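You operate a simulated robot arm through the tools that you are given. There is no shell and no other tool. Be economical: measure what you need, move in short steps, check, and stop when the job is done.

The job below is to be done with a simulated robot arm. You get a single attempt, and the scene is never put back.

Task
Shelve the four loose spools by their printed width; the empty one goes on the bottom shelf.

Only the result counts: the job must be done as asked and must still hold three seconds after the hand-in. Knocking over, shifting, dropping, spilling or breaking anything else fails it.

Robot
A 7-joint arm with a two-finger parallel gripper on a trunk, on a base that drives. Base frame: it is fixed to the floor where the robot stands at the start and does not move with it; the origin is under the middle of the robot, x ahead of it, y to its left, z up. Readings come in mm, rad, newtons and seconds.
With the tool pointing down near the work surface it reaches from about 320 to 780 mm from the robot's upright axis, wherever it stands. Its first joint turns from -2.897 to 2.897 rad. Places, roughly: blue spool [500, -1250, 1000]; brake dial [500, 400, 900]; end clamp lever [600, 100, 1000]; feeder switch [600, -700, 1300]; felt block (4x4x3 cm) [500, -500, 900]; flux dial [700, -800, 1100]; jog button [600, -800, 1300]; orange collar [500, -1250, 1000]; press knob [600, 200, 1000]; remote jog lever [500, -1000, 900]; roller lever [600, -700, 1000]; scrap bin [500, -1250, 750]; slide weight [700, -400, 1200]; winding knob [500, -1100, 900]; zero button [600, -900, 1400]. Payload 3.91 kg.
Tool frame: the origin (TCP) lies between the finger pads and is the grasp point; the fingertips stand 30 mm ahead of it; z points along the fingers, y is the line along which they close. Largest opening 110 mm; finger width 20, thickness 10; the body of the gripper, 48 by 112 mm, starts 55 mm behind the TCP.
Orientation is told as [roll, pitch, yaw] about the base's x, y, z axes, in that order, counted from this pose: with the fingers straight down and closing along the base's y, the tool's x points along the base's -x, its y along +y and its z along -z.

Tools
- The arm moves only by the tool send_rows. Its argument "rows" is a list that holds one entry, the list of rows, each a list of 7 numbers: the turn, a rotation vector about the base's x, y, z in degrees, then the shift along the base's x, y, z in mm, then the finger opening in mm, from 0 to 110. In form: [[[rx, ry, rz, x, y, z, grip], ...]]. A call has 1 to 12 rows; each row shifts and turns the commanded pose from where the row before left it. Rows are played at 5 a second. More than 50 mm and 0.15 rad between two rows, or a gripper value outside its range, and nothing of the call is played. A pose out of reach is approached as far as the arm can. The call stops where the force on the tool passes 40 N (or 10 N more than at its start, if that is more) or the arm is blocked; 0.2 s more then pass. The fingers move at their own pace (about 153 mm/s each) and stop on an object; they squeeze with about 21 N. The grip force told is the motor's: it shows also when the fingers shut on nothing. Time passes only in rows, and 0.2 s behind the last, so rows that do not move let the fingers close. The reply holds the time, the measured pose of the TCP, the force on the tool along the base axes, the opening and the grip force, in the units named above and with some noise, with the torque about the TCP (base axes, N m) and any sound that the robot's microphone picked up.
- Cameras (640 x 400 px; columns grow to the right, rows downward): "scene" is now at [-1.9, 163.1, 1466]; the picture's right is [0.09, -1.00, 0.00], its down [-0.70, -0.06, -0.71] and it looks along [0.71, 0.06, -0.71] (base axes); focal length 223 px, centre (320, 200). "wrist" rides on the gripper at [77, 7, -114] in the tool frame; the picture's right is [-0.09, 1.00, 0.00], its down [-0.80, -0.07, -0.59] and it looks along [-0.59, -0.05, 0.80] (tool axes); focal length 270 px, centre (320, 200).
- snapshot(camera): a new picture of that camera. It takes no simulated time.
- raise_lower(by): slides the trunk up (or, below 0, down) by that many mm; the arm and the scene camera ride with it, the base frame stays. It gives what a move gives, with no picture.
- base_move(legs): drives the robot by 1 to 6 legs, each [ahead, turn to the left] in mm and rad, along the robot's own axes; the way and the turn of a leg run together, so that a leg with both is an arc; at most 1500 mm and 3.142 rad a leg. The arm and the cameras ride along, it lands a little off, and it stops where it bumps. It gives what a move gives.
- pan_tilt(pan, tilt): turns the head with the scene camera to pan (to the left, within 2.705 rad either way) and tilt (down, from -0.506 to 1.204), counted from straight ahead of the robot. It gives what a move gives.
- pixel_to_xyz(camera, pixels): for up to 12 pixels [column, row] of the newest picture of that camera ("zoom" is the newest enlarged one), the place [x, y, z] in the base frame of the surface seen there, good to about 2 mm, but the place of the scene camera against the robot may be out by one fixed shift of up to 12 mm in any direction. It takes no simulated time.
- enlarge(camera, box): a new picture of the part [left, top, right, bottom] of that camera's present view, enlarged. It takes no simulated time.
- finish_job(): hands the job in; it is judged then, once.

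Go step by step. Measure first, check grasps and placings, and put right what went wrong. The budget is 80 turns and 52 pictures, counting those below and the enlarged ones. Unless the task says otherwise, let go and move clear before handing in, and close with one line.

The tools are called after "Emit:" as a command line: name --argument value ..., lists and objects as JSON in quotes. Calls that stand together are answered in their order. send_rows: Moves the arm, as the interface text tells. Its arguments: {"type":"object","properties":{"rows":{"type":"array","items":{"type":"array","items":{"type":"array","items":{"type":"number"}}}}},"required":["rows"]} The other tools are called the same way: raise_lower (by) slides the trunk up or down; base_move (legs) drives the base; pan_tilt (pan, tilt) turns the head that bears the scene camera; snapshot (camera) takes a picture; pixel_to_xyz (camera, pixels) gives the place of the surface under pixels of a picture; enlarge (camera, box) takes an enlarged picture of a part of a camera's view; finish_job () hands the job in.

At the start:

```text
clock: 0.0
tool_pos: [275.4, 306.1, 1204.9]
tool_rot: [0.0, 0.001, 0.0]
ft_force: [-0.1, -0.4, 0.4]
ft_torque: [0.02, -0.02, 0.04]
opening: 109.7
gripper_force: 0.0
trunk travel left (down, up): [-450.0, 160.0]
robot x, y, heading: [3.1, -2.9, -0.002]
head pan, tilt: [0.087, 0.784]
```

scene: 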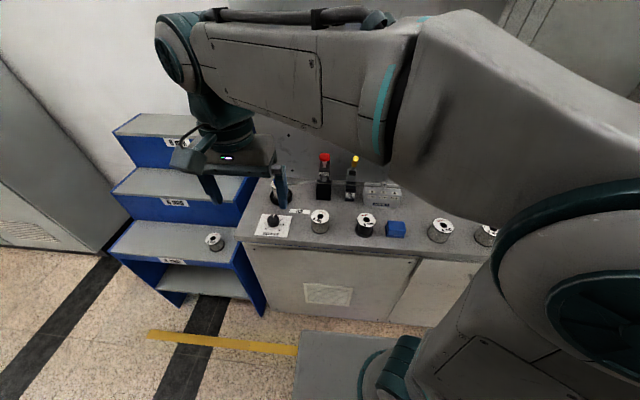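
wrist: 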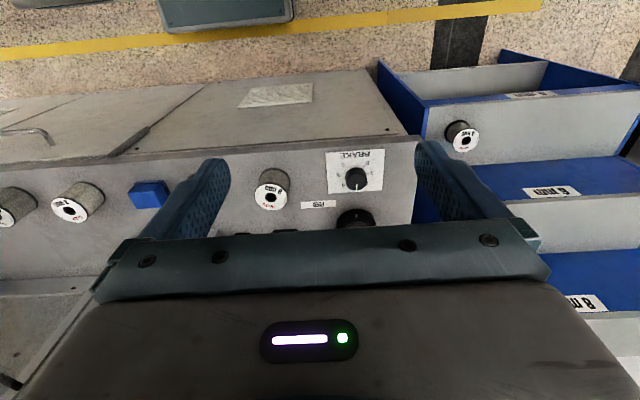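

The pictures show a stepped shelf on the left (labels near scene pixels (175,142), (174,202), (172,261)) and spools on the counter at (320,220), (365,225), (440,230), (486,235), with one already on a shelf at (214,241). I'll enlarge to read the labels.

Emit:
enlarge --camera "scene" --box '[100, 100, 260, 310]'

Emit:
enlarge --camera "scene" --box '[250, 140, 510, 270]'

Emit:
enlarge --camera "wrist" --box '[400, 50, 640, 320]'

Emit:
enlarge --camera "wrist" --box '[0, 130, 400, 260]'

```text
1.90 times, centred on (180, 205) of scene
```

zoom: 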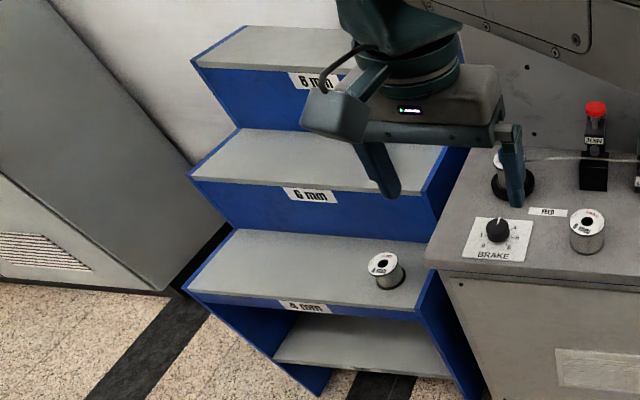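

```text
2.46 times, centred on (380, 205) of scene
```

zoom: 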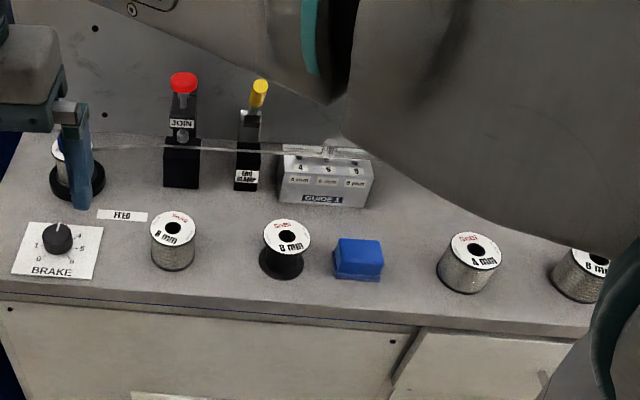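

```text
1.48 times, centred on (520, 185) of wrist
```

zoom: 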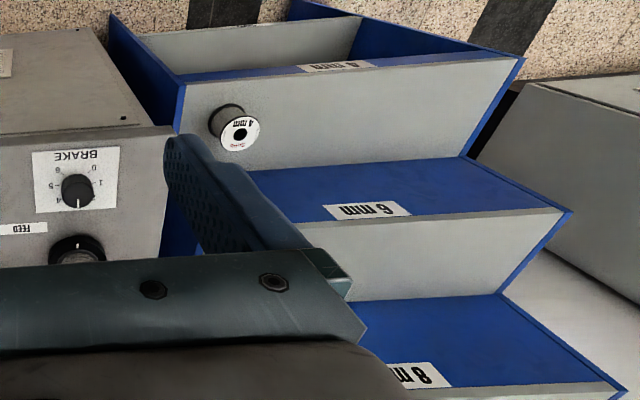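

```text
1.60 times, centred on (200, 195) of wrist
```

zoom: 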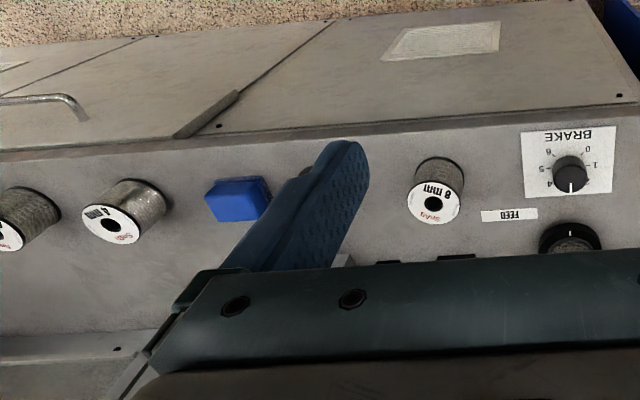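

The shelf has 8/6/4 mm labels from top to bottom and an unlabelled bottom level; the second counter spool looks empty (black core). I'll measure points of the shelf and spools.

Emit:
snapshot --camera "scene"

Emit:
pixel_to_xyz --camera "scene" --pixels '[[320, 213], [365, 217], [442, 223], [489, 230], [212, 237], [150, 240], [225, 250], [150, 184], [210, 186], [150, 124], [190, 276], [230, 286]]'

Emit:
pixel_to_xyz --camera "scene" --pixels '[[112, 250], [234, 264], [136, 222], [241, 235], [113, 190], [113, 132], [250, 300], [160, 290], [172, 261], [174, 202], [395, 230], [300, 240]]'

```text
45 pictures are left
```

scene: 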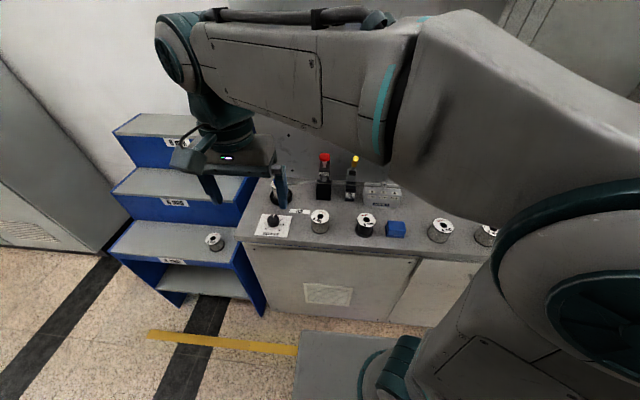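

```text
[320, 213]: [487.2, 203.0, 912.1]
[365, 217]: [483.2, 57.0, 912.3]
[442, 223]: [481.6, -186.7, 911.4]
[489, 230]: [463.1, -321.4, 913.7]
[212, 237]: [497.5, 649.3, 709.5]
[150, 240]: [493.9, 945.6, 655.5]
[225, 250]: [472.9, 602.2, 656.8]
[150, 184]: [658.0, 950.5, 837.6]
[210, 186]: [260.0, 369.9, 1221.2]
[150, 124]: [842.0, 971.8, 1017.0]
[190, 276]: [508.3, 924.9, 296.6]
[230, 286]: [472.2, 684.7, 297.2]
```

```text
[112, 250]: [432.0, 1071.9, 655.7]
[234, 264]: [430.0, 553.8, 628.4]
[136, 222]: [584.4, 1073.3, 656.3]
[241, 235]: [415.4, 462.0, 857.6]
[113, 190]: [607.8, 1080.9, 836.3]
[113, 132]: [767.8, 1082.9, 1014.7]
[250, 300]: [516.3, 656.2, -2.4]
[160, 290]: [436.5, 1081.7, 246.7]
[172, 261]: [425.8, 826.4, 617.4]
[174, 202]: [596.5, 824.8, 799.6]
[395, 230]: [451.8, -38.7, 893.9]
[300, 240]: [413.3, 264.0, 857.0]
```

Counter top is z≈857 with spools 55 mm tall; shelves at z≈656 (4), 837 (6), 1016 (8) and bottom ≈297. Now I'll zoom tightly on the spool labels.

Emit:
enlarge --camera "scene" --box '[300, 200, 380, 250]'

Emit:
enlarge --camera "scene" --box '[420, 205, 500, 255]'

Emit:
enlarge --camera "wrist" --box '[0, 160, 112, 230]'

```text
8.00 times, centred on (340, 225) of scene
```

zoom: 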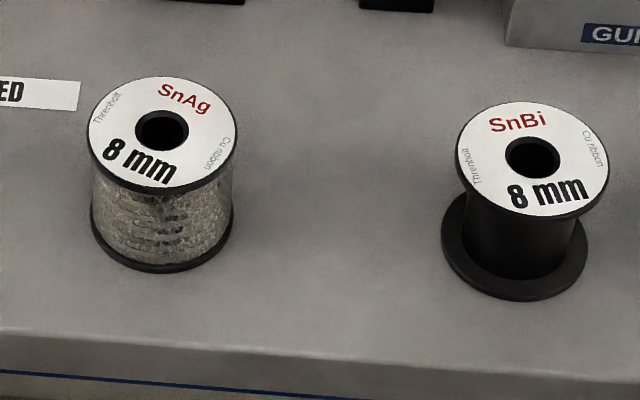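

```text
8.00 times, centred on (460, 230) of scene
```

zoom: 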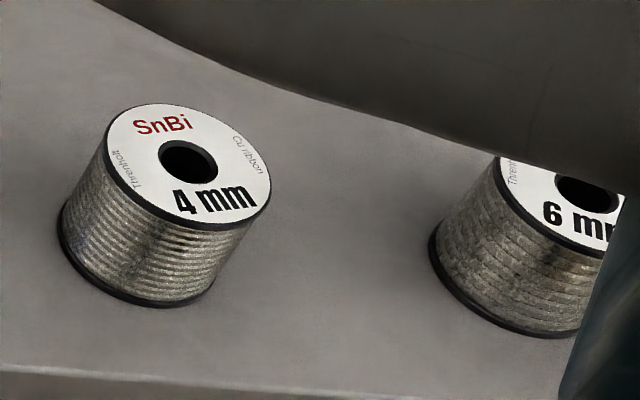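

```text
5.71 times, centred on (56, 195) of wrist
```

zoom: 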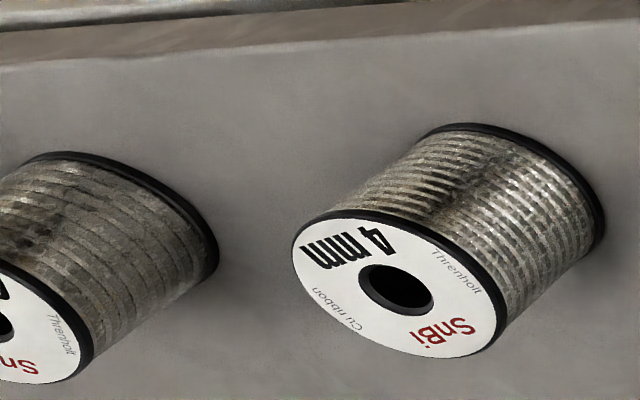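

The labels read A (487,203)=8 mm, B (483,57)=empty with a bare core, C (482,-187)=4 mm, D (463,-321)=6 mm. I'll start with D, moving the hand over it to measure it with the wrist camera.

Emit:
send_rows --rows '[[[0, 0, 0, 15, -45, -8, 110], [0, 0, 0, 15, -45, -8, 110], [0, 0, 0, 15, -45, -8, 110], [0, 0, 0, 15, -45, -8, 110], [0, 0, 0, 15, -45, -8, 110], [0, 0, 0, 15, -45, -8, 110], [0, 0, 0, -2, -48, -8, 110], [0, 0, 0, -2, -48, -8, 110], [0, 0, 0, -2, -48, -8, 110], [0, 0, 0, -2, -48, -8, 110], [0, 0, 0, -2, -48, -8, 110], [0, 0, 0, -2, -48, -8, 110]]]'

Emit:
snapshot --camera "wrist"

Emit:
snapshot --camera "scene"

```text
clock: 2.6
tool_pos: [351.0, -250.3, 1111.4]
tool_rot: [0.0, 0.002, 0.001]
ft_force: [0.3, 1.4, -0.2]
ft_torque: [-0.02, -0.01, -0.05]
opening: 110.0
gripper_force: 0.1
trunk travel left (down, up): [-450.0, 160.0]
robot x, y, heading: [-2.9, -1.7, -0.003]
head pan, tilt: [0.087, 0.784]
```

```text
41 pictures are left
```

wrist: 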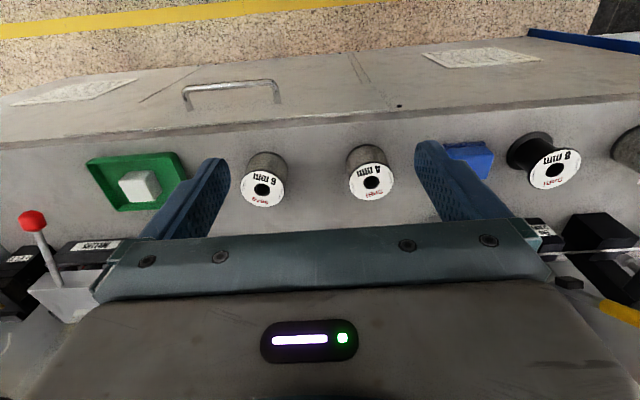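

```text
40 pictures are left
```

scene: 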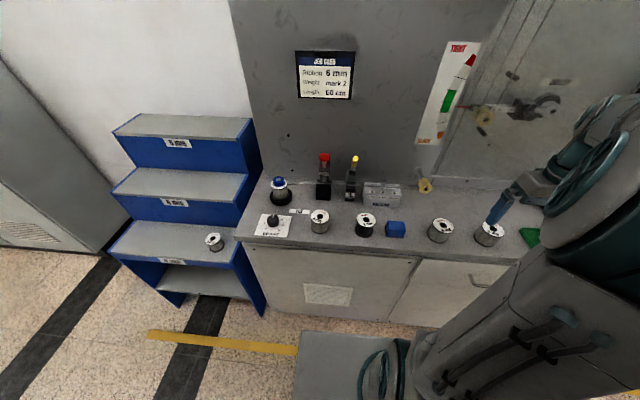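

The wrist view shows D at (263,188), C at (371,182), B at (550,165). I'll measure those with the wrist camera and compare with the scene camera for the bias.

Emit:
pixel_to_xyz --camera "wrist" --pixels '[[245, 189], [283, 188], [263, 171], [263, 205], [351, 183], [393, 181], [371, 164], [372, 200], [544, 150], [553, 186], [320, 170], [320, 210]]'

Emit:
pixel_to_xyz --camera "scene" --pixels '[[477, 230], [500, 232], [489, 223], [428, 226], [453, 228], [441, 219], [356, 217], [374, 219], [366, 213], [318, 335], [380, 335], [300, 352]]'

```text
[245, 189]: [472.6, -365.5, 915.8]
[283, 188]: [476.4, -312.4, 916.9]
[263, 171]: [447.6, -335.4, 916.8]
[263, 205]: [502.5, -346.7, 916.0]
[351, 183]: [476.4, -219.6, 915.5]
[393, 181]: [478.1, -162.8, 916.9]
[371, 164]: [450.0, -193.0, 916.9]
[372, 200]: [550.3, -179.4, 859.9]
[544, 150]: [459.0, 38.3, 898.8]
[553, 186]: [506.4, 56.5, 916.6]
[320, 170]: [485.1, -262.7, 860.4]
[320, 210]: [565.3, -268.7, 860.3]
```

```text
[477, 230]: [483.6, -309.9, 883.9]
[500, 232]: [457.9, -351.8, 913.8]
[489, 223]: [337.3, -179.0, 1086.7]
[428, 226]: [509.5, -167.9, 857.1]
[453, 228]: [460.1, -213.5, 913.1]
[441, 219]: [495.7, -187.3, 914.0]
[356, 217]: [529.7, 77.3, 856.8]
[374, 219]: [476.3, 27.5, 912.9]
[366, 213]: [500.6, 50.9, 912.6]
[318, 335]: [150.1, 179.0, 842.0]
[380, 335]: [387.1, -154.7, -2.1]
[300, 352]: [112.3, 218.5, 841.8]
```

D's centre is (475,-339), dia ≈56, top 916 and counter 860 by wrist camera. I'll descend over D to z≈900 with 90 mm opening.

Emit:
send_rows --rows '[[[0, 0, 0, 31, -22, -18, 92], [0, 0, 0, 31, -22, -18, 92], [0, 0, 0, 31, -22, -18, 92], [0, 0, 0, 31, -22.5, -18, 92], [0, 0, 0, 0, 0, -40, 92], [0, 0, 0, 0, 0, -40, 92], [0, 0, 0, 0, 0, 0, 92]]]'

Emit:
snapshot --camera "wrist"

```text
clock: 4.2
tool_pos: [477.4, -339.6, 954.7]
tool_rot: [0.002, 0.001, -0.001]
ft_force: [0.2, -0.6, 0.0]
ft_torque: [0.02, -0.02, 0.02]
opening: 91.8
gripper_force: 0.0
trunk travel left (down, up): [-450.0, 160.0]
robot x, y, heading: [1.8, -0.0, 0.008]
head pan, tilt: [0.087, 0.784]
```

```text
39 pictures are left
```

wrist: 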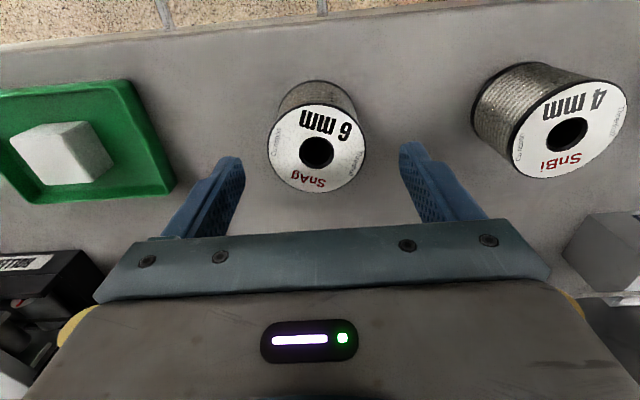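

The spool is between the fingers; I'll measure its rim once more before descending.

Emit:
pixel_to_xyz --camera "wrist" --pixels '[[272, 150], [362, 146], [315, 110], [318, 190], [240, 165], [402, 150], [168, 180]]'

```text
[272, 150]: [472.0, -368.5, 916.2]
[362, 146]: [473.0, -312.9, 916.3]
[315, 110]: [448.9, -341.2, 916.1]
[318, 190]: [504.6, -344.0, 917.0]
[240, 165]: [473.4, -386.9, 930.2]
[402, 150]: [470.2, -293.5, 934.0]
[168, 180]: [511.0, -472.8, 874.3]
```

Centre ≈(476,-341). Descending to z≈893 and closing.

Emit:
send_rows --rows '[[[0, 0, 0, -1, -1, -31, 92], [0, 0, 0, 0, 0, -31, 92], [0, 0, 0, 0, 0, 0, 92], [0, 0, 0, 0, 0, 0, 50], [0, 0, 0, 0, 0, 0, 50], [0, 0, 0, 0, 0, 0, 50]]]'

```text
clock: 5.6
tool_pos: [475.7, -340.5, 895.2]
tool_rot: [0.0, 0.001, 0.0]
ft_force: [0.0, -1.0, 3.9]
ft_torque: [0.21, -0.02, -0.01]
opening: 61.4
gripper_force: 21.3
trunk travel left (down, up): [-450.0, 160.0]
robot x, y, heading: [-3.4, -2.6, -0.0]
head pan, tilt: [0.087, 0.784]
```

Gripped at 61.4 mm with 21 N. Lifting and pulling back.

Emit:
send_rows --rows '[[[0, 0, 0, 0, 0, 20, 40], [0, 0, 0, 0, 0, 45, 40], [0, 0, 0, 0, 0, 45, 40], [0, 0, 0, 0, 0, 45, 40], [0, 0, 0, 0, 0, 45, 40], [0, 0, 0, -20, 40, 20, 40], [0, 0, 0, -20, 40, 0, 40], [0, 0, 0, -20, 40, 0, 40], [0, 0, 0, 0, 45, 0, 40], [0, 0, 0, 0, 45, 0, 40], [0, 0, 0, 0, 45, 0, 40], [0, 0, 0, 0, 45, 0, 40]]]'

Emit:
snapshot --camera "wrist"

```text
clock: 8.2
tool_pos: [412.6, -36.1, 1116.2]
tool_rot: [0.001, 0.0, -0.001]
ft_force: [-0.3, 0.5, -3.9]
ft_torque: [0.03, 0.02, -0.02]
opening: 61.0
gripper_force: 20.9
trunk travel left (down, up): [-450.0, 160.0]
robot x, y, heading: [-0.4, 0.9, 0.001]
head pan, tilt: [0.087, 0.784]
```

```text
38 pictures are left
```

wrist: 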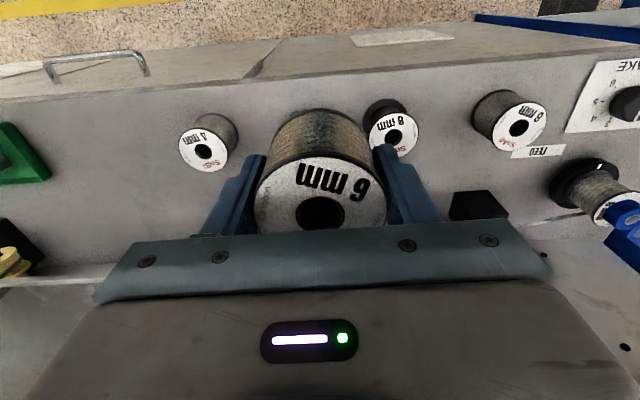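

D is held firmly and upright. Driving to about (100, 430) so counter spools and shelves are both within reach.

Emit:
base_move --legs '[[0, 1.5708], [430, 0], [0, -1.5708], [100, 0]]'

Emit:
snapshot --camera "scene"

```text
clock: 19.1
tool_pos: [530.1, 381.8, 1114.7]
tool_rot: [0.0, 0.001, -0.012]
ft_force: [0.4, 0.4, -3.8]
ft_torque: [0.05, 0.04, 0.03]
opening: 60.9
gripper_force: 20.9
trunk travel left (down, up): [-450.0, 160.0]
robot x, y, heading: [118.7, 425.1, -0.009]
head pan, tilt: [0.087, 0.784]
```

```text
37 pictures are left
```

scene: 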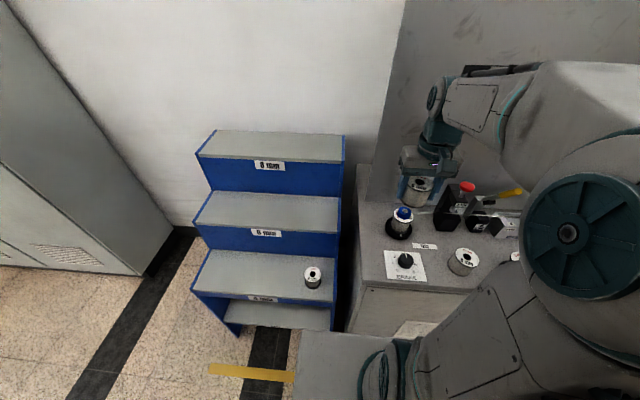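

Base is at about (119,425). I'll measure the shelf edges and blue side panels from here.

Emit:
pixel_to_xyz --camera "scene" --pixels '[[330, 190], [341, 150], [310, 240], [325, 205], [290, 215], [215, 215], [325, 262], [313, 272], [325, 275], [330, 140], [315, 160], [300, 315]]'

Emit:
pixel_to_xyz --camera "scene" --pixels '[[336, 232], [341, 165], [331, 300], [403, 212], [400, 235], [393, 190], [200, 225], [205, 154], [230, 310], [418, 183], [250, 296], [280, 200]]'

```text
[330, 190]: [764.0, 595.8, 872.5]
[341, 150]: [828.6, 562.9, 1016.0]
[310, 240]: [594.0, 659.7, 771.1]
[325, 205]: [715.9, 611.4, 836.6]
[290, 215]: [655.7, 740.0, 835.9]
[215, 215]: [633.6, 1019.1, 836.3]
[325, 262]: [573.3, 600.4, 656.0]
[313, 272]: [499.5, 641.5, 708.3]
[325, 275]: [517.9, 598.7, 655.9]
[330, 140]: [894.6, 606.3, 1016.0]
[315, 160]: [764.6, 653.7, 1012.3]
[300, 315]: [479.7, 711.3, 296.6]
```

```text
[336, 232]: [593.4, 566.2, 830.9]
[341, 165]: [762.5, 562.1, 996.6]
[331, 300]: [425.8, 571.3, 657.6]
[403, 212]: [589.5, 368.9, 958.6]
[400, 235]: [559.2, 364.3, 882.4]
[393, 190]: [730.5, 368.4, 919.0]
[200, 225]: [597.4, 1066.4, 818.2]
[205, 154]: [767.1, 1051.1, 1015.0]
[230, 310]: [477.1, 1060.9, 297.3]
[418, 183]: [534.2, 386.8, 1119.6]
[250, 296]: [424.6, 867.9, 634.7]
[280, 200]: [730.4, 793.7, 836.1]
```

The 6 mm shelf spans x 594–764, y 572–1060, z≈838. I'll bring D to above (670,662).

Emit:
send_rows --rows '[[[0, 0, 0, 20, 40, 0, 40], [0, 0, 0, 20, 40, 0, 40], [0, 0, 0, 20, 40, -20, 40], [0, 0, 0, 20, 40, -20, 40], [0, 0, 0, 20, 40, -20, 40], [0, 0, 0, 20, 40, -20, 40], [0, 0, 0, 20, 40, -20, 40], [0, 0, 0, 0, 0, 0, 40]]]'

Emit:
snapshot --camera "wrist"

Emit:
snapshot --camera "scene"

```text
clock: 20.9
tool_pos: [669.2, 662.2, 1020.0]
tool_rot: [0.0, 0.002, -0.013]
ft_force: [0.5, 0.3, -5.0]
ft_torque: [-0.01, 0.03, -0.01]
opening: 60.9
gripper_force: 21.5
trunk travel left (down, up): [-450.0, 160.0]
robot x, y, heading: [118.3, 426.6, -0.015]
head pan, tilt: [0.087, 0.784]
```

```text
36 pictures are left
```

wrist: 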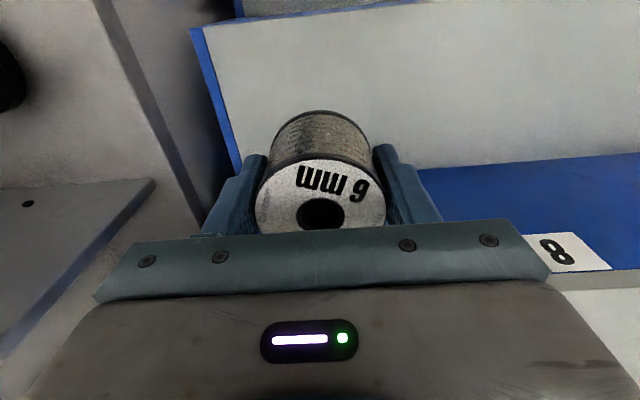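

```text
35 pictures are left
```

scene: 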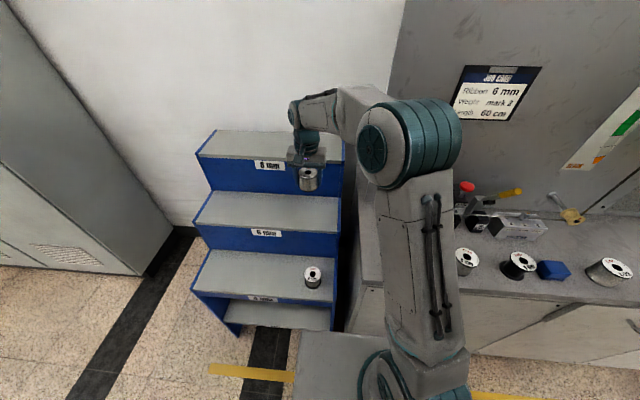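

The spool hangs above the 6 mm shelf. I'll check the shelf height by the wrist camera and then lower.

Emit:
pixel_to_xyz --camera "wrist" --pixels '[[320, 60], [260, 100], [450, 130], [220, 80], [500, 180], [230, 140]]'

Emit:
send_rows --rows '[[[0, 0, 0, 0, 0, -40, 40], [0, 0, 0, 0, 0, -40, 40], [0, 0, 0, 0, 0, -40, 40], [0, 0, 0, 0, 0, -15, 40], [0, 0, 0, 0, 0, 0, 40]]]'

```text
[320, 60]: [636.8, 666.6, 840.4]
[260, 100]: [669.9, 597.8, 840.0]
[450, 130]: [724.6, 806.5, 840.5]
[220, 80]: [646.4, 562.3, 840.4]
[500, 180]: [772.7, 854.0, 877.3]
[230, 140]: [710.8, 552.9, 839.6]
```

```text
clock: 22.1
tool_pos: [669.5, 663.7, 882.9]
tool_rot: [-0.001, 0.001, -0.013]
ft_force: [0.1, 0.3, -4.2]
ft_torque: [0.01, 0.04, -0.02]
opening: 60.7
gripper_force: 20.8
trunk travel left (down, up): [-450.0, 160.0]
robot x, y, heading: [115.7, 426.8, -0.012]
head pan, tilt: [0.087, 0.784]
```

Shelf is z=840, so contact is expected near TCP 875. Lowering in small steps.

Emit:
send_rows --rows '[[[0, 0, 0, 0, 0, -3, 40], [0, 0, 0, 0, 0, -2, 40], [0, 0, 0, 0, 0, -1.5, 40], [0, 0, 0, 0, 0, 0, 40]]]'

```text
clock: 23.1
tool_pos: [668.8, 663.6, 878.0]
tool_rot: [0.001, -0.004, -0.013]
ft_force: [3.1, 0.8, 9.8]
ft_torque: [-0.24, 0.23, 0.01]
opening: 61.0
gripper_force: 21.0
trunk travel left (down, up): [-450.0, 160.0]
robot x, y, heading: [118.1, 428.0, -0.013]
head pan, tilt: [0.087, 0.784]
```

Contact is made (force up to +9.8 N). Releasing and lifting.

Emit:
send_rows --rows '[[[0, 0, 0, 0, 0, 0, 90], [0, 0, 0, 0, 0, 0, 90], [0, 0, 0, 0, 0, 15, 90], [0, 0, 0, 0, 0, 40, 90], [0, 0, 0, 0, 0, 45, 90], [0, 0, 0, 0, 0, 45, 90], [0, 0, 0, 0, -20, 45, 90], [0, 0, 0, 0, 0, 0, 90]]]'

Emit:
snapshot --camera "wrist"

```text
clock: 24.9
tool_pos: [671.7, 645.9, 1066.9]
tool_rot: [0.0, -0.001, -0.012]
ft_force: [0.0, -0.7, 0.5]
ft_torque: [0.0, -0.01, 0.01]
opening: 89.9
gripper_force: 0.0
trunk travel left (down, up): [-450.0, 160.0]
robot x, y, heading: [113.8, 429.1, -0.013]
head pan, tilt: [0.087, 0.784]
```

```text
34 pictures are left
```

wrist: 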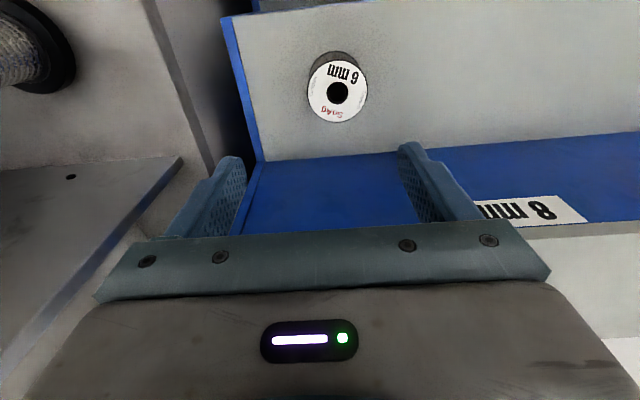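

D stands upright on the 6 mm shelf (337,90). Next I move to view spool A from above.

Emit:
send_rows --rows '[[[0, 0, 0, -23, -40, 3, 92], [0, 0, 0, -23, -40, 3, 92], [0, 0, 0, -23, -40, 3, 92], [0, 0, 0, -23, -40, 3, 92], [0, 0, 0, -23, -40, 3, 92], [0, 0, 0, -23, -40, 3, 92], [0, 0, 0, -23, -40, 3, 92], [0, 0, 0, -23, -40, 0, 92], [0, 0, 0, -23, -40, 0, 92], [0, 0, 0, -22, -40, 0, 92], [0, 0, 0, 0, -40, -20, 92], [0, 0, 0, 0, 0, 0, 92]]]'

Emit:
snapshot --camera "wrist"

```text
clock: 27.5
tool_pos: [437.7, 204.0, 1065.0]
tool_rot: [0.0, -0.001, -0.012]
ft_force: [-0.1, -0.6, -0.7]
ft_torque: [-0.01, 0.0, 0.01]
opening: 91.8
gripper_force: 0.1
trunk travel left (down, up): [-450.0, 160.0]
robot x, y, heading: [117.5, 424.4, -0.01]
head pan, tilt: [0.087, 0.784]
```

```text
33 pictures are left
```

wrist: 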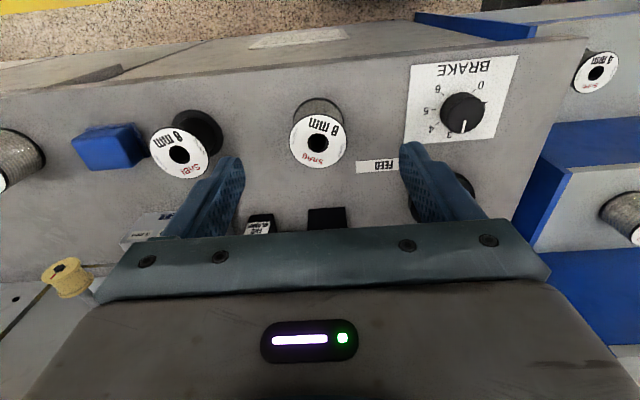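

A is seen at (318,139) and the empty B at (180,152). Measuring both.

Emit:
pixel_to_xyz --camera "wrist" --pixels '[[292, 141], [344, 138], [318, 116], [318, 165], [151, 156], [209, 150], [176, 131], [184, 176], [465, 100], [430, 150], [320, 185], [145, 145]]'

```text
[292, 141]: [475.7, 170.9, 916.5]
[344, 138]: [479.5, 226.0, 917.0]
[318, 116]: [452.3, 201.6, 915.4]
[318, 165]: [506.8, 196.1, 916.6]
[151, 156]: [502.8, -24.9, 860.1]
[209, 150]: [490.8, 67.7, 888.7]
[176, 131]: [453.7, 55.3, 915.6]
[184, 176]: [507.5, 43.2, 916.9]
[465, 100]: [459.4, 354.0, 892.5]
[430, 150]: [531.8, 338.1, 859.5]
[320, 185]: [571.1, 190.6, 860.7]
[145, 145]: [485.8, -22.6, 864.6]
```

A centre (479.5,198.5). Descending to 895 and gripping.

Emit:
send_rows --rows '[[[0, 0, 0, 21, -2.5, -30, 92], [0, 0, 0, 21, -3, -40, 92], [0, 0, 0, 0, 0, -40, 92], [0, 0, 0, 0, 0, -40, 92], [0, 0, 0, 0, 0, -20, 92], [0, 0, 0, 0, 0, 0, 92], [0, 0, 0, 0, 0, 0, 50], [0, 0, 0, 0, 0, 0, 50], [0, 0, 0, 0, 0, 0, 50]]]'

```text
clock: 29.5
tool_pos: [479.9, 199.0, 895.7]
tool_rot: [-0.001, 0.001, -0.013]
ft_force: [0.6, -1.7, 0.8]
ft_torque: [-0.07, -0.13, -0.03]
opening: 61.1
gripper_force: 20.8
trunk travel left (down, up): [-450.0, 160.0]
robot x, y, heading: [116.1, 426.2, -0.011]
head pan, tilt: [0.087, 0.784]
```

A gripped (61.1 mm). Lifting it to z≈1140, moving left first and then toward the top shelf.

Emit:
send_rows --rows '[[[0, 0, 0, 0, 0, 25, 40], [0, 0, 0, 0, 0, 45, 40], [0, 0, 0, 0, 0, 45, 40], [0, 0, 0, 0, 0, 45, 40], [0, 0, 0, 0, 0, 45, 40], [0, 0, 0, 0, 25, 40, 40], [0, 0, 0, 0, 45, 10, 40], [0, 0, 0, 0, 45, 0, 40], [0, 0, 0, 10, 45, 0, 40], [0, 0, 0, 20, 45, 0, 40], [0, 0, 0, 20, 45, 0, 40], [0, 0, 0, 20, 45, 0, 40]]]'

Emit:
send_rows --rows '[[[0, 0, 0, 25, 42, 0, 40], [0, 0, 0, 35, 35, 0, 40], [0, 0, 0, 35, 35, 0, 40], [0, 0, 0, 40, 28, 0, 40], [0, 0, 0, 45, 10, 0, 40], [0, 0, 0, 45, 0, 0, 40], [0, 0, 0, 40, 0, 0, 40], [0, 0, 0, 0, 0, 0, 40]]]'

Emit:
snapshot --camera "wrist"

Emit:
snapshot --camera "scene"

```text
clock: 32.1
tool_pos: [554.7, 492.3, 1150.4]
tool_rot: [-0.001, 0.001, -0.012]
ft_force: [-0.9, -0.6, -3.7]
ft_torque: [0.0, 0.0, -0.01]
opening: 61.2
gripper_force: 21.4
trunk travel left (down, up): [-450.0, 160.0]
robot x, y, heading: [116.9, 426.6, -0.014]
head pan, tilt: [0.087, 0.784]
```

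```text
clock: 33.9
tool_pos: [789.5, 638.8, 1141.8]
tool_rot: [0.001, 0.002, -0.009]
ft_force: [0.2, -0.4, -4.1]
ft_torque: [0.05, 0.01, -0.01]
opening: 61.4
gripper_force: 21.2
out of reach, approached as far as the arm can: row 7
trunk travel left (down, up): [-450.0, 160.0]
robot x, y, heading: [115.4, 424.9, -0.009]
head pan, tilt: [0.087, 0.784]
```

```text
32 pictures are left
```

wrist: 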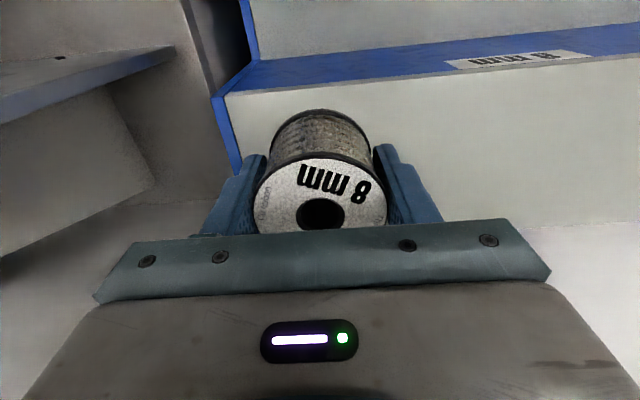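

```text
31 pictures are left
```

scene: 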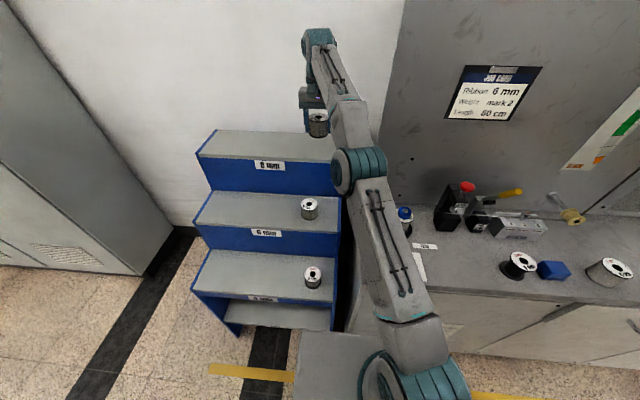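

The arm stops at x≈790, a bit short; driving ahead 40 mm will bring the spool to about x=830.

Emit:
base_move --legs '[[35, 0]]'

Emit:
pixel_to_xyz --camera "wrist" --pixels '[[450, 130], [300, 98], [235, 110], [400, 85]]'

```text
clock: 34.7
tool_pos: [824.6, 638.2, 1140.9]
tool_rot: [-0.001, 0.002, -0.009]
ft_force: [-0.7, 0.3, -4.3]
ft_torque: [-0.01, 0.05, 0.0]
opening: 61.5
gripper_force: 21.2
trunk travel left (down, up): [-450.0, 160.0]
robot x, y, heading: [148.5, 425.7, -0.009]
head pan, tilt: [0.087, 0.784]
```

```text
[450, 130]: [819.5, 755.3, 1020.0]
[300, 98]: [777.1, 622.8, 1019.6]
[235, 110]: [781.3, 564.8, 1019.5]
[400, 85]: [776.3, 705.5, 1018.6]
```

Shelf is z=1020, so contact near TCP 1056. Lowering.

Emit:
send_rows --rows '[[[0, 0, 0, 0, 0, -30, 40], [0, 0, 0, 0, 0, -30, 40], [0, 0, 0, 0, 0, -17, 40], [0, 0, 0, 0, 0, 0, 40]]]'

Emit:
snapshot --camera "wrist"

```text
clock: 35.7
tool_pos: [821.1, 637.4, 1064.4]
tool_rot: [0.0, 0.001, -0.012]
ft_force: [0.7, 0.0, -3.7]
ft_torque: [-0.02, 0.0, 0.0]
opening: 61.0
gripper_force: 21.3
trunk travel left (down, up): [-450.0, 160.0]
robot x, y, heading: [147.9, 425.6, -0.008]
head pan, tilt: [0.087, 0.784]
```

```text
30 pictures are left
```

wrist: 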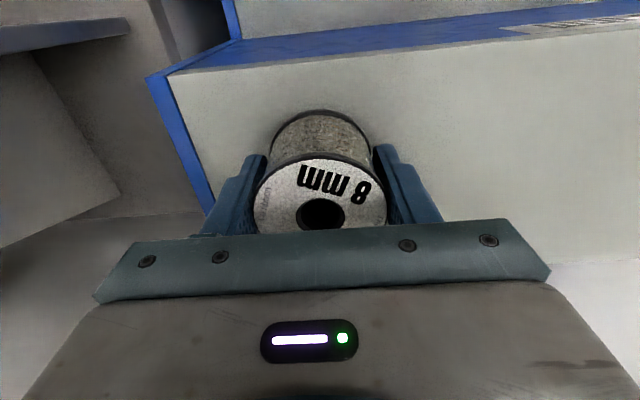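

Emit:
send_rows --rows '[[[0, 0, 0, 0, 0, -3, 40], [0, 0, 0, 0, 0, -2, 40], [0, 0, 0, 0, 0, -2, 40], [0, 0, 0, 0, 0, 0, 40]]]'

```text
clock: 36.7
tool_pos: [822.5, 639.0, 1055.9]
tool_rot: [0.0, 0.002, -0.01]
ft_force: [0.1, -0.1, -4.3]
ft_torque: [-0.02, 0.04, 0.0]
opening: 61.3
gripper_force: 21.2
trunk travel left (down, up): [-450.0, 160.0]
robot x, y, heading: [153.7, 427.4, -0.006]
head pan, tilt: [0.087, 0.784]
```

No contact yet (force still −4.3 N); lowering a few mm more.

Emit:
send_rows --rows '[[[0, 0, 0, 0, 0, -1.5, 40], [0, 0, 0, 0, 0, -1.5, 40], [0, 0, 0, 0, 0, 0, 40]]]'

```text
clock: 37.5
tool_pos: [823.2, 639.2, 1054.4]
tool_rot: [0.001, -0.001, -0.01]
ft_force: [0.8, 0.5, -0.8]
ft_torque: [0.01, -0.1, 0.06]
opening: 61.4
gripper_force: 21.0
trunk travel left (down, up): [-450.0, 160.0]
robot x, y, heading: [151.9, 428.0, -0.008]
head pan, tilt: [0.087, 0.784]
```

The weight is being taken by the shelf (force −0.8 N). One more mm, then release and lift.

Emit:
send_rows --rows '[[[0, 0, 0, 0, 0, -1, 40], [0, 0, 0, 0, 0, 0, 90], [0, 0, 0, 0, 0, 0, 90], [0, 0, 0, 0, 0, 15, 90], [0, 0, 0, 0, 0, 35, 90], [0, 0, 0, -15, 0, 40, 90], [0, 0, 0, -40, -10, 10, 90], [0, 0, 0, -40, -20, 0, 90], [0, 0, 0, -40, -20, 0, 90], [0, 0, 0, 0, 0, 0, 90]]]'

Emit:
snapshot --camera "wrist"

```text
clock: 39.7
tool_pos: [686.2, 591.5, 1153.6]
tool_rot: [0.0, 0.001, -0.01]
ft_force: [0.2, 0.4, 1.1]
ft_torque: [0.05, -0.03, 0.0]
opening: 90.0
gripper_force: 0.0
trunk travel left (down, up): [-450.0, 160.0]
robot x, y, heading: [145.0, 423.3, -0.011]
head pan, tilt: [0.087, 0.784]
```

```text
29 pictures are left
```

wrist: 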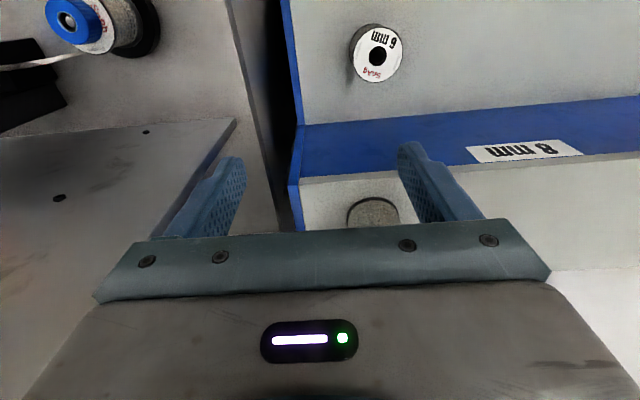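

A stands on the 8 mm shelf. Now going to view spool C at about (477,-191).

Emit:
send_rows --rows '[[[0, 0, 0, -25, -40, 0, 92], [0, 0, 0, -25, -40, 0, 92], [0, 0, 0, -25, -40, 0, 92], [0, 0, 0, -25, -40, 0, 92], [0, 0, 0, -20, -44, 0, 92], [0, 0, 0, -15, -46, 0, 92], [0, 0, 0, -15, -46, 0, 92], [0, 0, 0, -15, -46, 0, 92], [0, 0, 0, -15, -46, 0, 92], [0, 0, 0, -15, -46, 0, 92], [0, 0, 0, -15, -46, 0, 92], [0, 0, 0, -10, -46, 0, 92]]]'

Emit:
send_rows --rows '[[[0, 0, 0, -10, -46, -10, 92], [0, 0, 0, -10, -46, -10, 92], [0, 0, 0, 0, -46, -15, 92], [0, 0, 0, 0, -46, -15, 92], [0, 0, 0, 0, -40, -15, 92], [0, 0, 0, 0, -30, -20, 92], [0, 0, 0, 0, 0, 0, 92]]]'

Emit:
snapshot --camera "wrist"

```text
clock: 42.3
tool_pos: [469.3, 59.3, 1154.1]
tool_rot: [0.001, 0.003, -0.012]
ft_force: [-0.1, -0.6, -0.1]
ft_torque: [-0.03, -0.01, 0.0]
opening: 92.1
gripper_force: 0.1
trunk travel left (down, up): [-450.0, 160.0]
robot x, y, heading: [147.7, 426.1, -0.012]
head pan, tilt: [0.087, 0.784]
```

```text
clock: 43.9
tool_pos: [446.7, -194.4, 1066.4]
tool_rot: [0.001, 0.001, -0.01]
ft_force: [-0.2, -0.2, -0.1]
ft_torque: [0.04, -0.01, 0.01]
opening: 92.2
gripper_force: 0.0
trunk travel left (down, up): [-450.0, 160.0]
robot x, y, heading: [150.1, 427.1, -0.01]
head pan, tilt: [0.087, 0.784]
```

```text
28 pictures are left
```

wrist: 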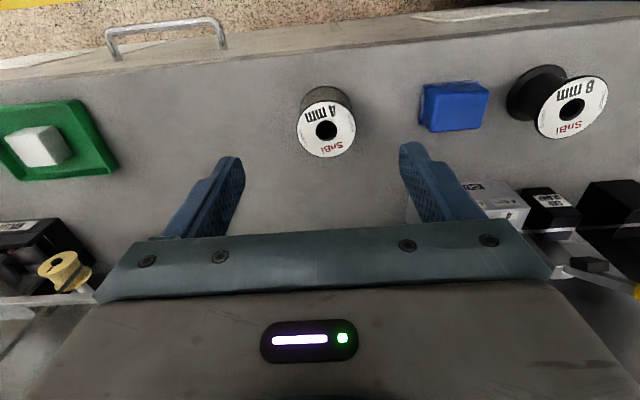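

C appears at (326,130). Measuring it, B and the blue block.

Emit:
pixel_to_xyz --camera "wrist" --pixels '[[300, 130], [352, 128], [326, 107], [327, 154], [428, 128], [490, 100], [540, 110], [607, 100], [569, 80], [575, 133], [330, 230], [300, 190]]'

```text
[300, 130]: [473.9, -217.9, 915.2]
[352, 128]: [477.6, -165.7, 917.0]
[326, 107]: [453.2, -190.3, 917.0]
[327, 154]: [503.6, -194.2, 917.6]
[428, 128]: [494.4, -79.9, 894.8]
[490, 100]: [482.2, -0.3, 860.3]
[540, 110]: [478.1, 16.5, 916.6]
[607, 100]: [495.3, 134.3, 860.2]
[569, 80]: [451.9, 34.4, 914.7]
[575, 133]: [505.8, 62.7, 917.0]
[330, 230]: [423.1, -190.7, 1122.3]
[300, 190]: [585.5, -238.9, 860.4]
```

C centre (477,-192). Descending and gripping.

Emit:
send_rows --rows '[[[0, 0, 0, 15, 1, -30, 92], [0, 0, 0, 15, 1, -40, 92], [0, 0, 0, 0, 0, -40, 92], [0, 0, 0, 0, 0, -40, 92], [0, 0, 0, 0, 0, -21, 92], [0, 0, 0, 0, 0, 0, 92], [0, 0, 0, 0, 0, 0, 50], [0, 0, 0, 0, 0, 0, 50], [0, 0, 0, 0, 0, 0, 50]]]'

```text
clock: 45.9
tool_pos: [475.0, -188.8, 896.6]
tool_rot: [0.001, 0.0, -0.013]
ft_force: [0.3, -1.7, 0.8]
ft_torque: [-0.18, -0.05, 0.0]
opening: 59.8
gripper_force: 20.9
trunk travel left (down, up): [-450.0, 160.0]
robot x, y, heading: [150.0, 425.5, -0.005]
head pan, tilt: [0.087, 0.784]
```

C gripped (59.8 mm). Lifting high and carrying it to the left.

Emit:
send_rows --rows '[[[0, 0, 0, 0, 0, 25, 40], [0, 0, 0, 0, 0, 45, 40], [0, 0, 0, 0, 0, 45, 40], [0, 0, 0, 0, 0, 45, 40], [0, 0, 0, 0, 20, 40, 40], [0, 0, 0, 0, 40, 25, 40], [0, 0, 0, 0, 48, 0, 40], [0, 0, 0, 0, 48, 0, 40], [0, 0, 0, 0, 48, 0, 40], [0, 0, 0, 5, 48, 0, 40], [0, 0, 0, 5, 48, 0, 40], [0, 0, 0, 5, 48, 0, 40]]]'

Emit:
send_rows --rows '[[[0, 0, 0, 5, 48, 0, 40], [0, 0, 0, 5, 48, 0, 40], [0, 0, 0, 5, 48, 0, 40], [0, 0, 0, 5, 48, 0, 40], [0, 0, 0, 5, 48, 0, 40], [0, 0, 0, 5, 48, 0, 40], [0, 0, 0, 0, 48, 0, 40], [0, 0, 0, 0, 48, 0, 40], [0, 0, 0, 0, 48, 0, 40], [0, 0, 0, -3, 48, -10, 40], [0, 0, 0, -3, 45, -20, 40], [0, 0, 0, -3, 45, -20, 40]]]'

```text
clock: 48.5
tool_pos: [494.3, 159.5, 1124.3]
tool_rot: [0.001, 0.001, -0.01]
ft_force: [-0.5, 0.3, -3.7]
ft_torque: [-0.03, 0.06, 0.03]
opening: 59.7
gripper_force: 20.8
trunk travel left (down, up): [-450.0, 160.0]
robot x, y, heading: [148.9, 427.0, -0.01]
head pan, tilt: [0.087, 0.784]
```

```text
clock: 51.1
tool_pos: [516.0, 724.5, 1071.6]
tool_rot: [-0.002, 0.003, -0.008]
ft_force: [-0.4, -0.2, -3.6]
ft_torque: [0.02, 0.06, 0.0]
opening: 59.7
gripper_force: 21.3
trunk travel left (down, up): [-450.0, 160.0]
robot x, y, heading: [149.7, 426.0, -0.011]
head pan, tilt: [0.087, 0.784]
```

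C is at (516,725,1072). Moving to above (500,790) and lowering to z≈800.

Emit:
send_rows --rows '[[[0, 0, 0, -8, 35, -25, 40], [0, 0, 0, -8, 30, -30, 40], [0, 0, 0, 0, 0, -45, 40], [0, 0, 0, 0, 0, -45, 40], [0, 0, 0, 0, 0, -45, 40], [0, 0, 0, 0, 0, -45, 40], [0, 0, 0, 0, 0, -40, 40], [0, 0, 0, 0, 0, 0, 40]]]'

Emit:
snapshot --camera "wrist"

Emit:
snapshot --camera "scene"

```text
clock: 52.9
tool_pos: [499.9, 793.0, 802.0]
tool_rot: [0.001, -0.001, -0.012]
ft_force: [0.3, 0.3, -4.4]
ft_torque: [0.0, 0.03, -0.01]
opening: 60.1
gripper_force: 20.9
trunk travel left (down, up): [-450.0, 160.0]
robot x, y, heading: [151.9, 426.6, -0.008]
head pan, tilt: [0.087, 0.784]
```

```text
27 pictures are left
```

wrist: 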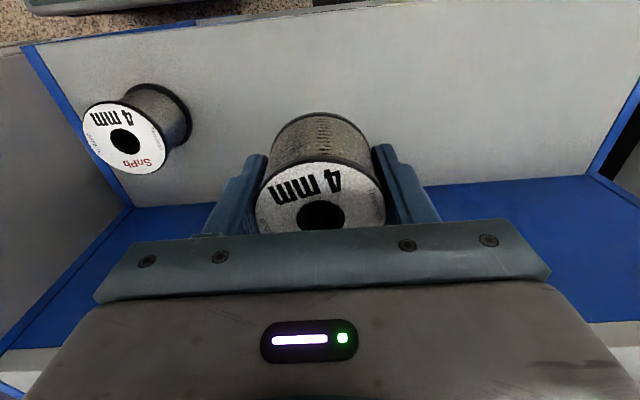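

```text
26 pictures are left
```

scene: 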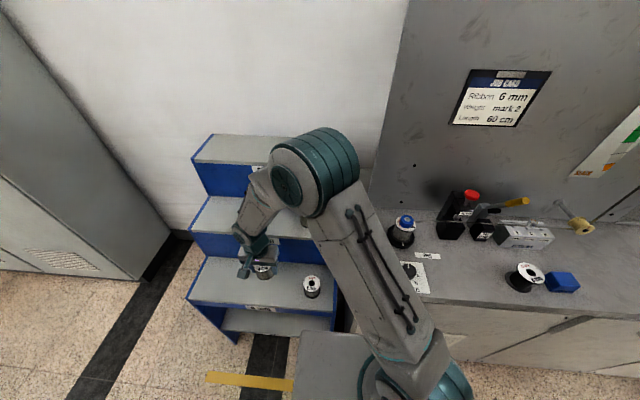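

Checking that the elbow/forearm are clear of the shelved spools and the shelf height by wrist.

Emit:
pixel_to_xyz --camera "scene" --pixels '[[325, 165], [345, 150], [300, 205], [265, 190], [250, 235]]'

Emit:
pixel_to_xyz --camera "wrist" --pixels '[[230, 120], [420, 100], [250, 220], [500, 170], [85, 145], [190, 115]]'

```text
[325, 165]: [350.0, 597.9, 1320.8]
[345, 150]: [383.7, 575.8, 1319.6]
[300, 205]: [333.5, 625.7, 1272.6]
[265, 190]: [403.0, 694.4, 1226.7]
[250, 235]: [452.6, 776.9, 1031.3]
```

```text
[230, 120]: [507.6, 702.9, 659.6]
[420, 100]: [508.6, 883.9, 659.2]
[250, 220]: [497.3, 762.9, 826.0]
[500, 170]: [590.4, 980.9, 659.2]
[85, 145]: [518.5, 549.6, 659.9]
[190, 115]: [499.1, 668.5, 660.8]
```

The elbow is far above and in front; shelf z=660, so contact at ≈696. Lowering.

Emit:
send_rows --rows '[[[0, 0, 0, 0, 0, -40, 40], [0, 0, 0, 0, 0, -40, 40], [0, 0, 0, 0, 0, -18, 40], [0, 0, 0, 0, 0, -3, 40], [0, 0, 0, 0, 0, 0, 40]]]'

Emit:
send_rows --rows '[[[0, 0, 0, 0, 0, -2, 40], [0, 0, 0, 0, 0, -1.5, 40], [0, 0, 0, 0, 0, 0, 40]]]'

```text
clock: 54.1
tool_pos: [497.3, 793.4, 697.3]
tool_rot: [-0.001, 0.0, -0.01]
ft_force: [0.6, -1.3, -3.9]
ft_torque: [0.03, 0.02, 0.01]
opening: 60.0
gripper_force: 21.2
trunk travel left (down, up): [-450.0, 160.0]
robot x, y, heading: [151.3, 423.1, -0.013]
head pan, tilt: [0.087, 0.784]
```

```text
clock: 54.9
tool_pos: [497.6, 793.8, 696.0]
tool_rot: [0.002, 0.0, -0.013]
ft_force: [-1.1, -2.5, 20.3]
ft_torque: [-0.62, 0.32, -0.09]
opening: 59.9
gripper_force: 21.1
trunk travel left (down, up): [-450.0, 160.0]
robot x, y, heading: [149.1, 423.2, -0.013]
head pan, tilt: [0.087, 0.784]
```

Firm contact (+20 N). Easing up 1 mm, releasing, and lifting.

Emit:
send_rows --rows '[[[0, 0, 0, 0, 0, 1.5, 40], [0, 0, 0, 0, 0, 0, 85], [0, 0, 0, 0, 0, 0, 85], [0, 0, 0, 0, 0, 15, 85], [0, 0, 0, 0, 0, 40, 85], [0, 0, 0, 0, 0, 45, 85], [0, 0, 0, 0, 0, 45, 85], [0, 0, 0, 0, 0, 45, 85], [0, 0, 0, 0, 0, 45, 85], [0, 0, 0, 0, 0, 45, 85], [0, 0, 0, 0, 0, 0, 85]]]'

Emit:
snapshot --camera "wrist"

```text
clock: 57.3
tool_pos: [499.9, 793.0, 972.2]
tool_rot: [0.0, 0.002, -0.012]
ft_force: [0.5, -0.8, -0.4]
ft_torque: [-0.03, 0.0, -0.02]
opening: 84.9
gripper_force: 0.0
trunk travel left (down, up): [-450.0, 160.0]
robot x, y, heading: [147.3, 427.2, -0.011]
head pan, tilt: [0.087, 0.784]
```

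```text
25 pictures are left
```

wrist: 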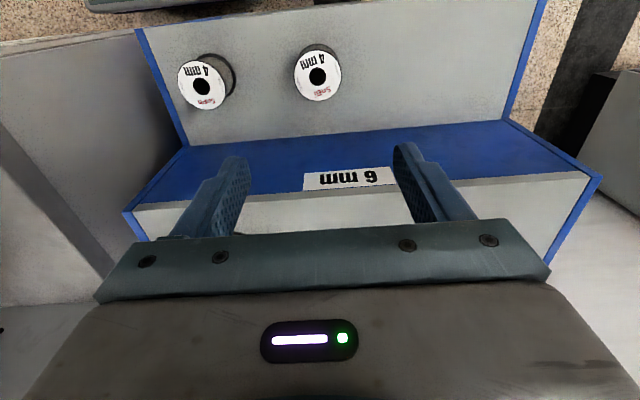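

C stands beside the other 4 mm spool. For the empty B I need a near-horizontal grasp (bottom shelf is covered), so I'll back the base off 250 mm to make room.

Emit:
base_move --legs '[[-250, 0]]'

Emit:
send_rows --rows '[[[0, 0, 0, 12, -47, 5, 80], [0, 0, 0, 12, -47, 5, 80], [0, 0, 0, 12, -47, 5, 80], [0, 0, 0, 12, -47, 5, 80], [0, 0, 0, 12, -47, 5, 80], [0, 0, 0, 12, -47, 5, 80], [0, 0, 0, 12, -47, 5, 80], [0, 0, 0, 12, -47, 5, 80], [0, 0, 0, 5, -47, 5, 80], [0, 0, 0, 5, -47, 5, 80], [0, 0, 0, 5, -47, 0, 80], [0, 0, 0, 0, -47, 0, 80]]]'

```text
clock: 59.2
tool_pos: [246.0, 797.5, 972.6]
tool_rot: [-0.001, -0.002, -0.006]
ft_force: [-0.8, 0.2, -0.4]
ft_torque: [0.01, -0.04, -0.03]
opening: 85.1
gripper_force: 0.0
trunk travel left (down, up): [-450.0, 160.0]
robot x, y, heading: [-100.7, 428.2, -0.008]
head pan, tilt: [0.087, 0.784]
```

```text
clock: 61.8
tool_pos: [361.3, 230.7, 1022.7]
tool_rot: [-0.001, 0.002, -0.01]
ft_force: [0.3, -0.5, -0.6]
ft_torque: [-0.04, 0.01, 0.01]
opening: 79.9
gripper_force: 0.1
trunk travel left (down, up): [-450.0, 160.0]
robot x, y, heading: [-101.4, 430.3, -0.01]
head pan, tilt: [0.087, 0.784]
```

Now tilting the tool −75° about y (fingers nearly forward) while moving to y≈48.

Emit:
send_rows --rows '[[[0, -8.3, 0, 3, -20, 0, 80], [0, -8.3, 0, 3, -20, 0, 80], [0, -8.3, 0, 3, -20, 0, 80], [0, -8.3, 0, 3, -20, 0, 80], [0, -8.3, 0, 3, -20, 0, 80], [0, -8.3, 0, 3, -20, 0, 80], [0, -8.3, 0, 3, -20, 0, 80], [0, -8.3, 0, 3, -20, 0, 80], [0, -8.3, 0, 3, -22, 0, 80], [0, 0, 0, 0, 0, 0, 80]]]'

Emit:
snapshot --camera "wrist"

Emit:
snapshot --camera "scene"

```text
clock: 64.0
tool_pos: [386.0, 49.9, 1022.3]
tool_rot: [0.027, -1.304, -0.03]
ft_force: [0.4, -0.4, -0.4]
ft_torque: [-0.04, 0.01, 0.01]
opening: 80.0
gripper_force: 0.2
trunk travel left (down, up): [-450.0, 160.0]
robot x, y, heading: [-101.4, 426.0, -0.007]
head pan, tilt: [0.087, 0.784]
```

```text
24 pictures are left
```

wrist: 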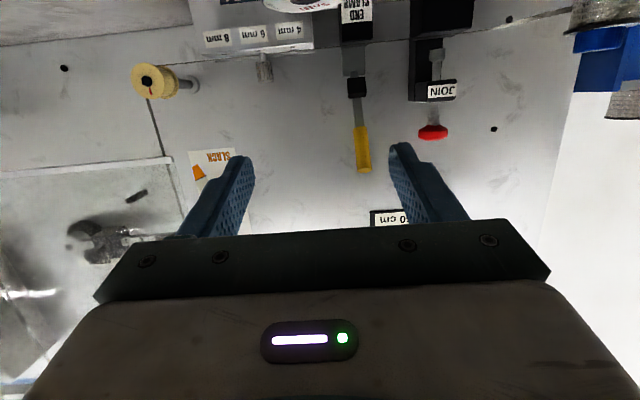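

```text
23 pictures are left
```

scene: 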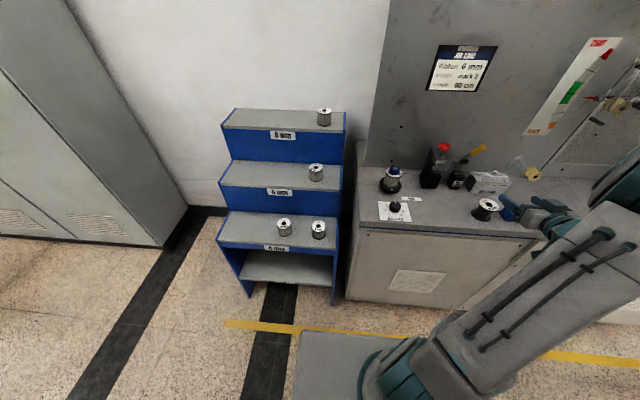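

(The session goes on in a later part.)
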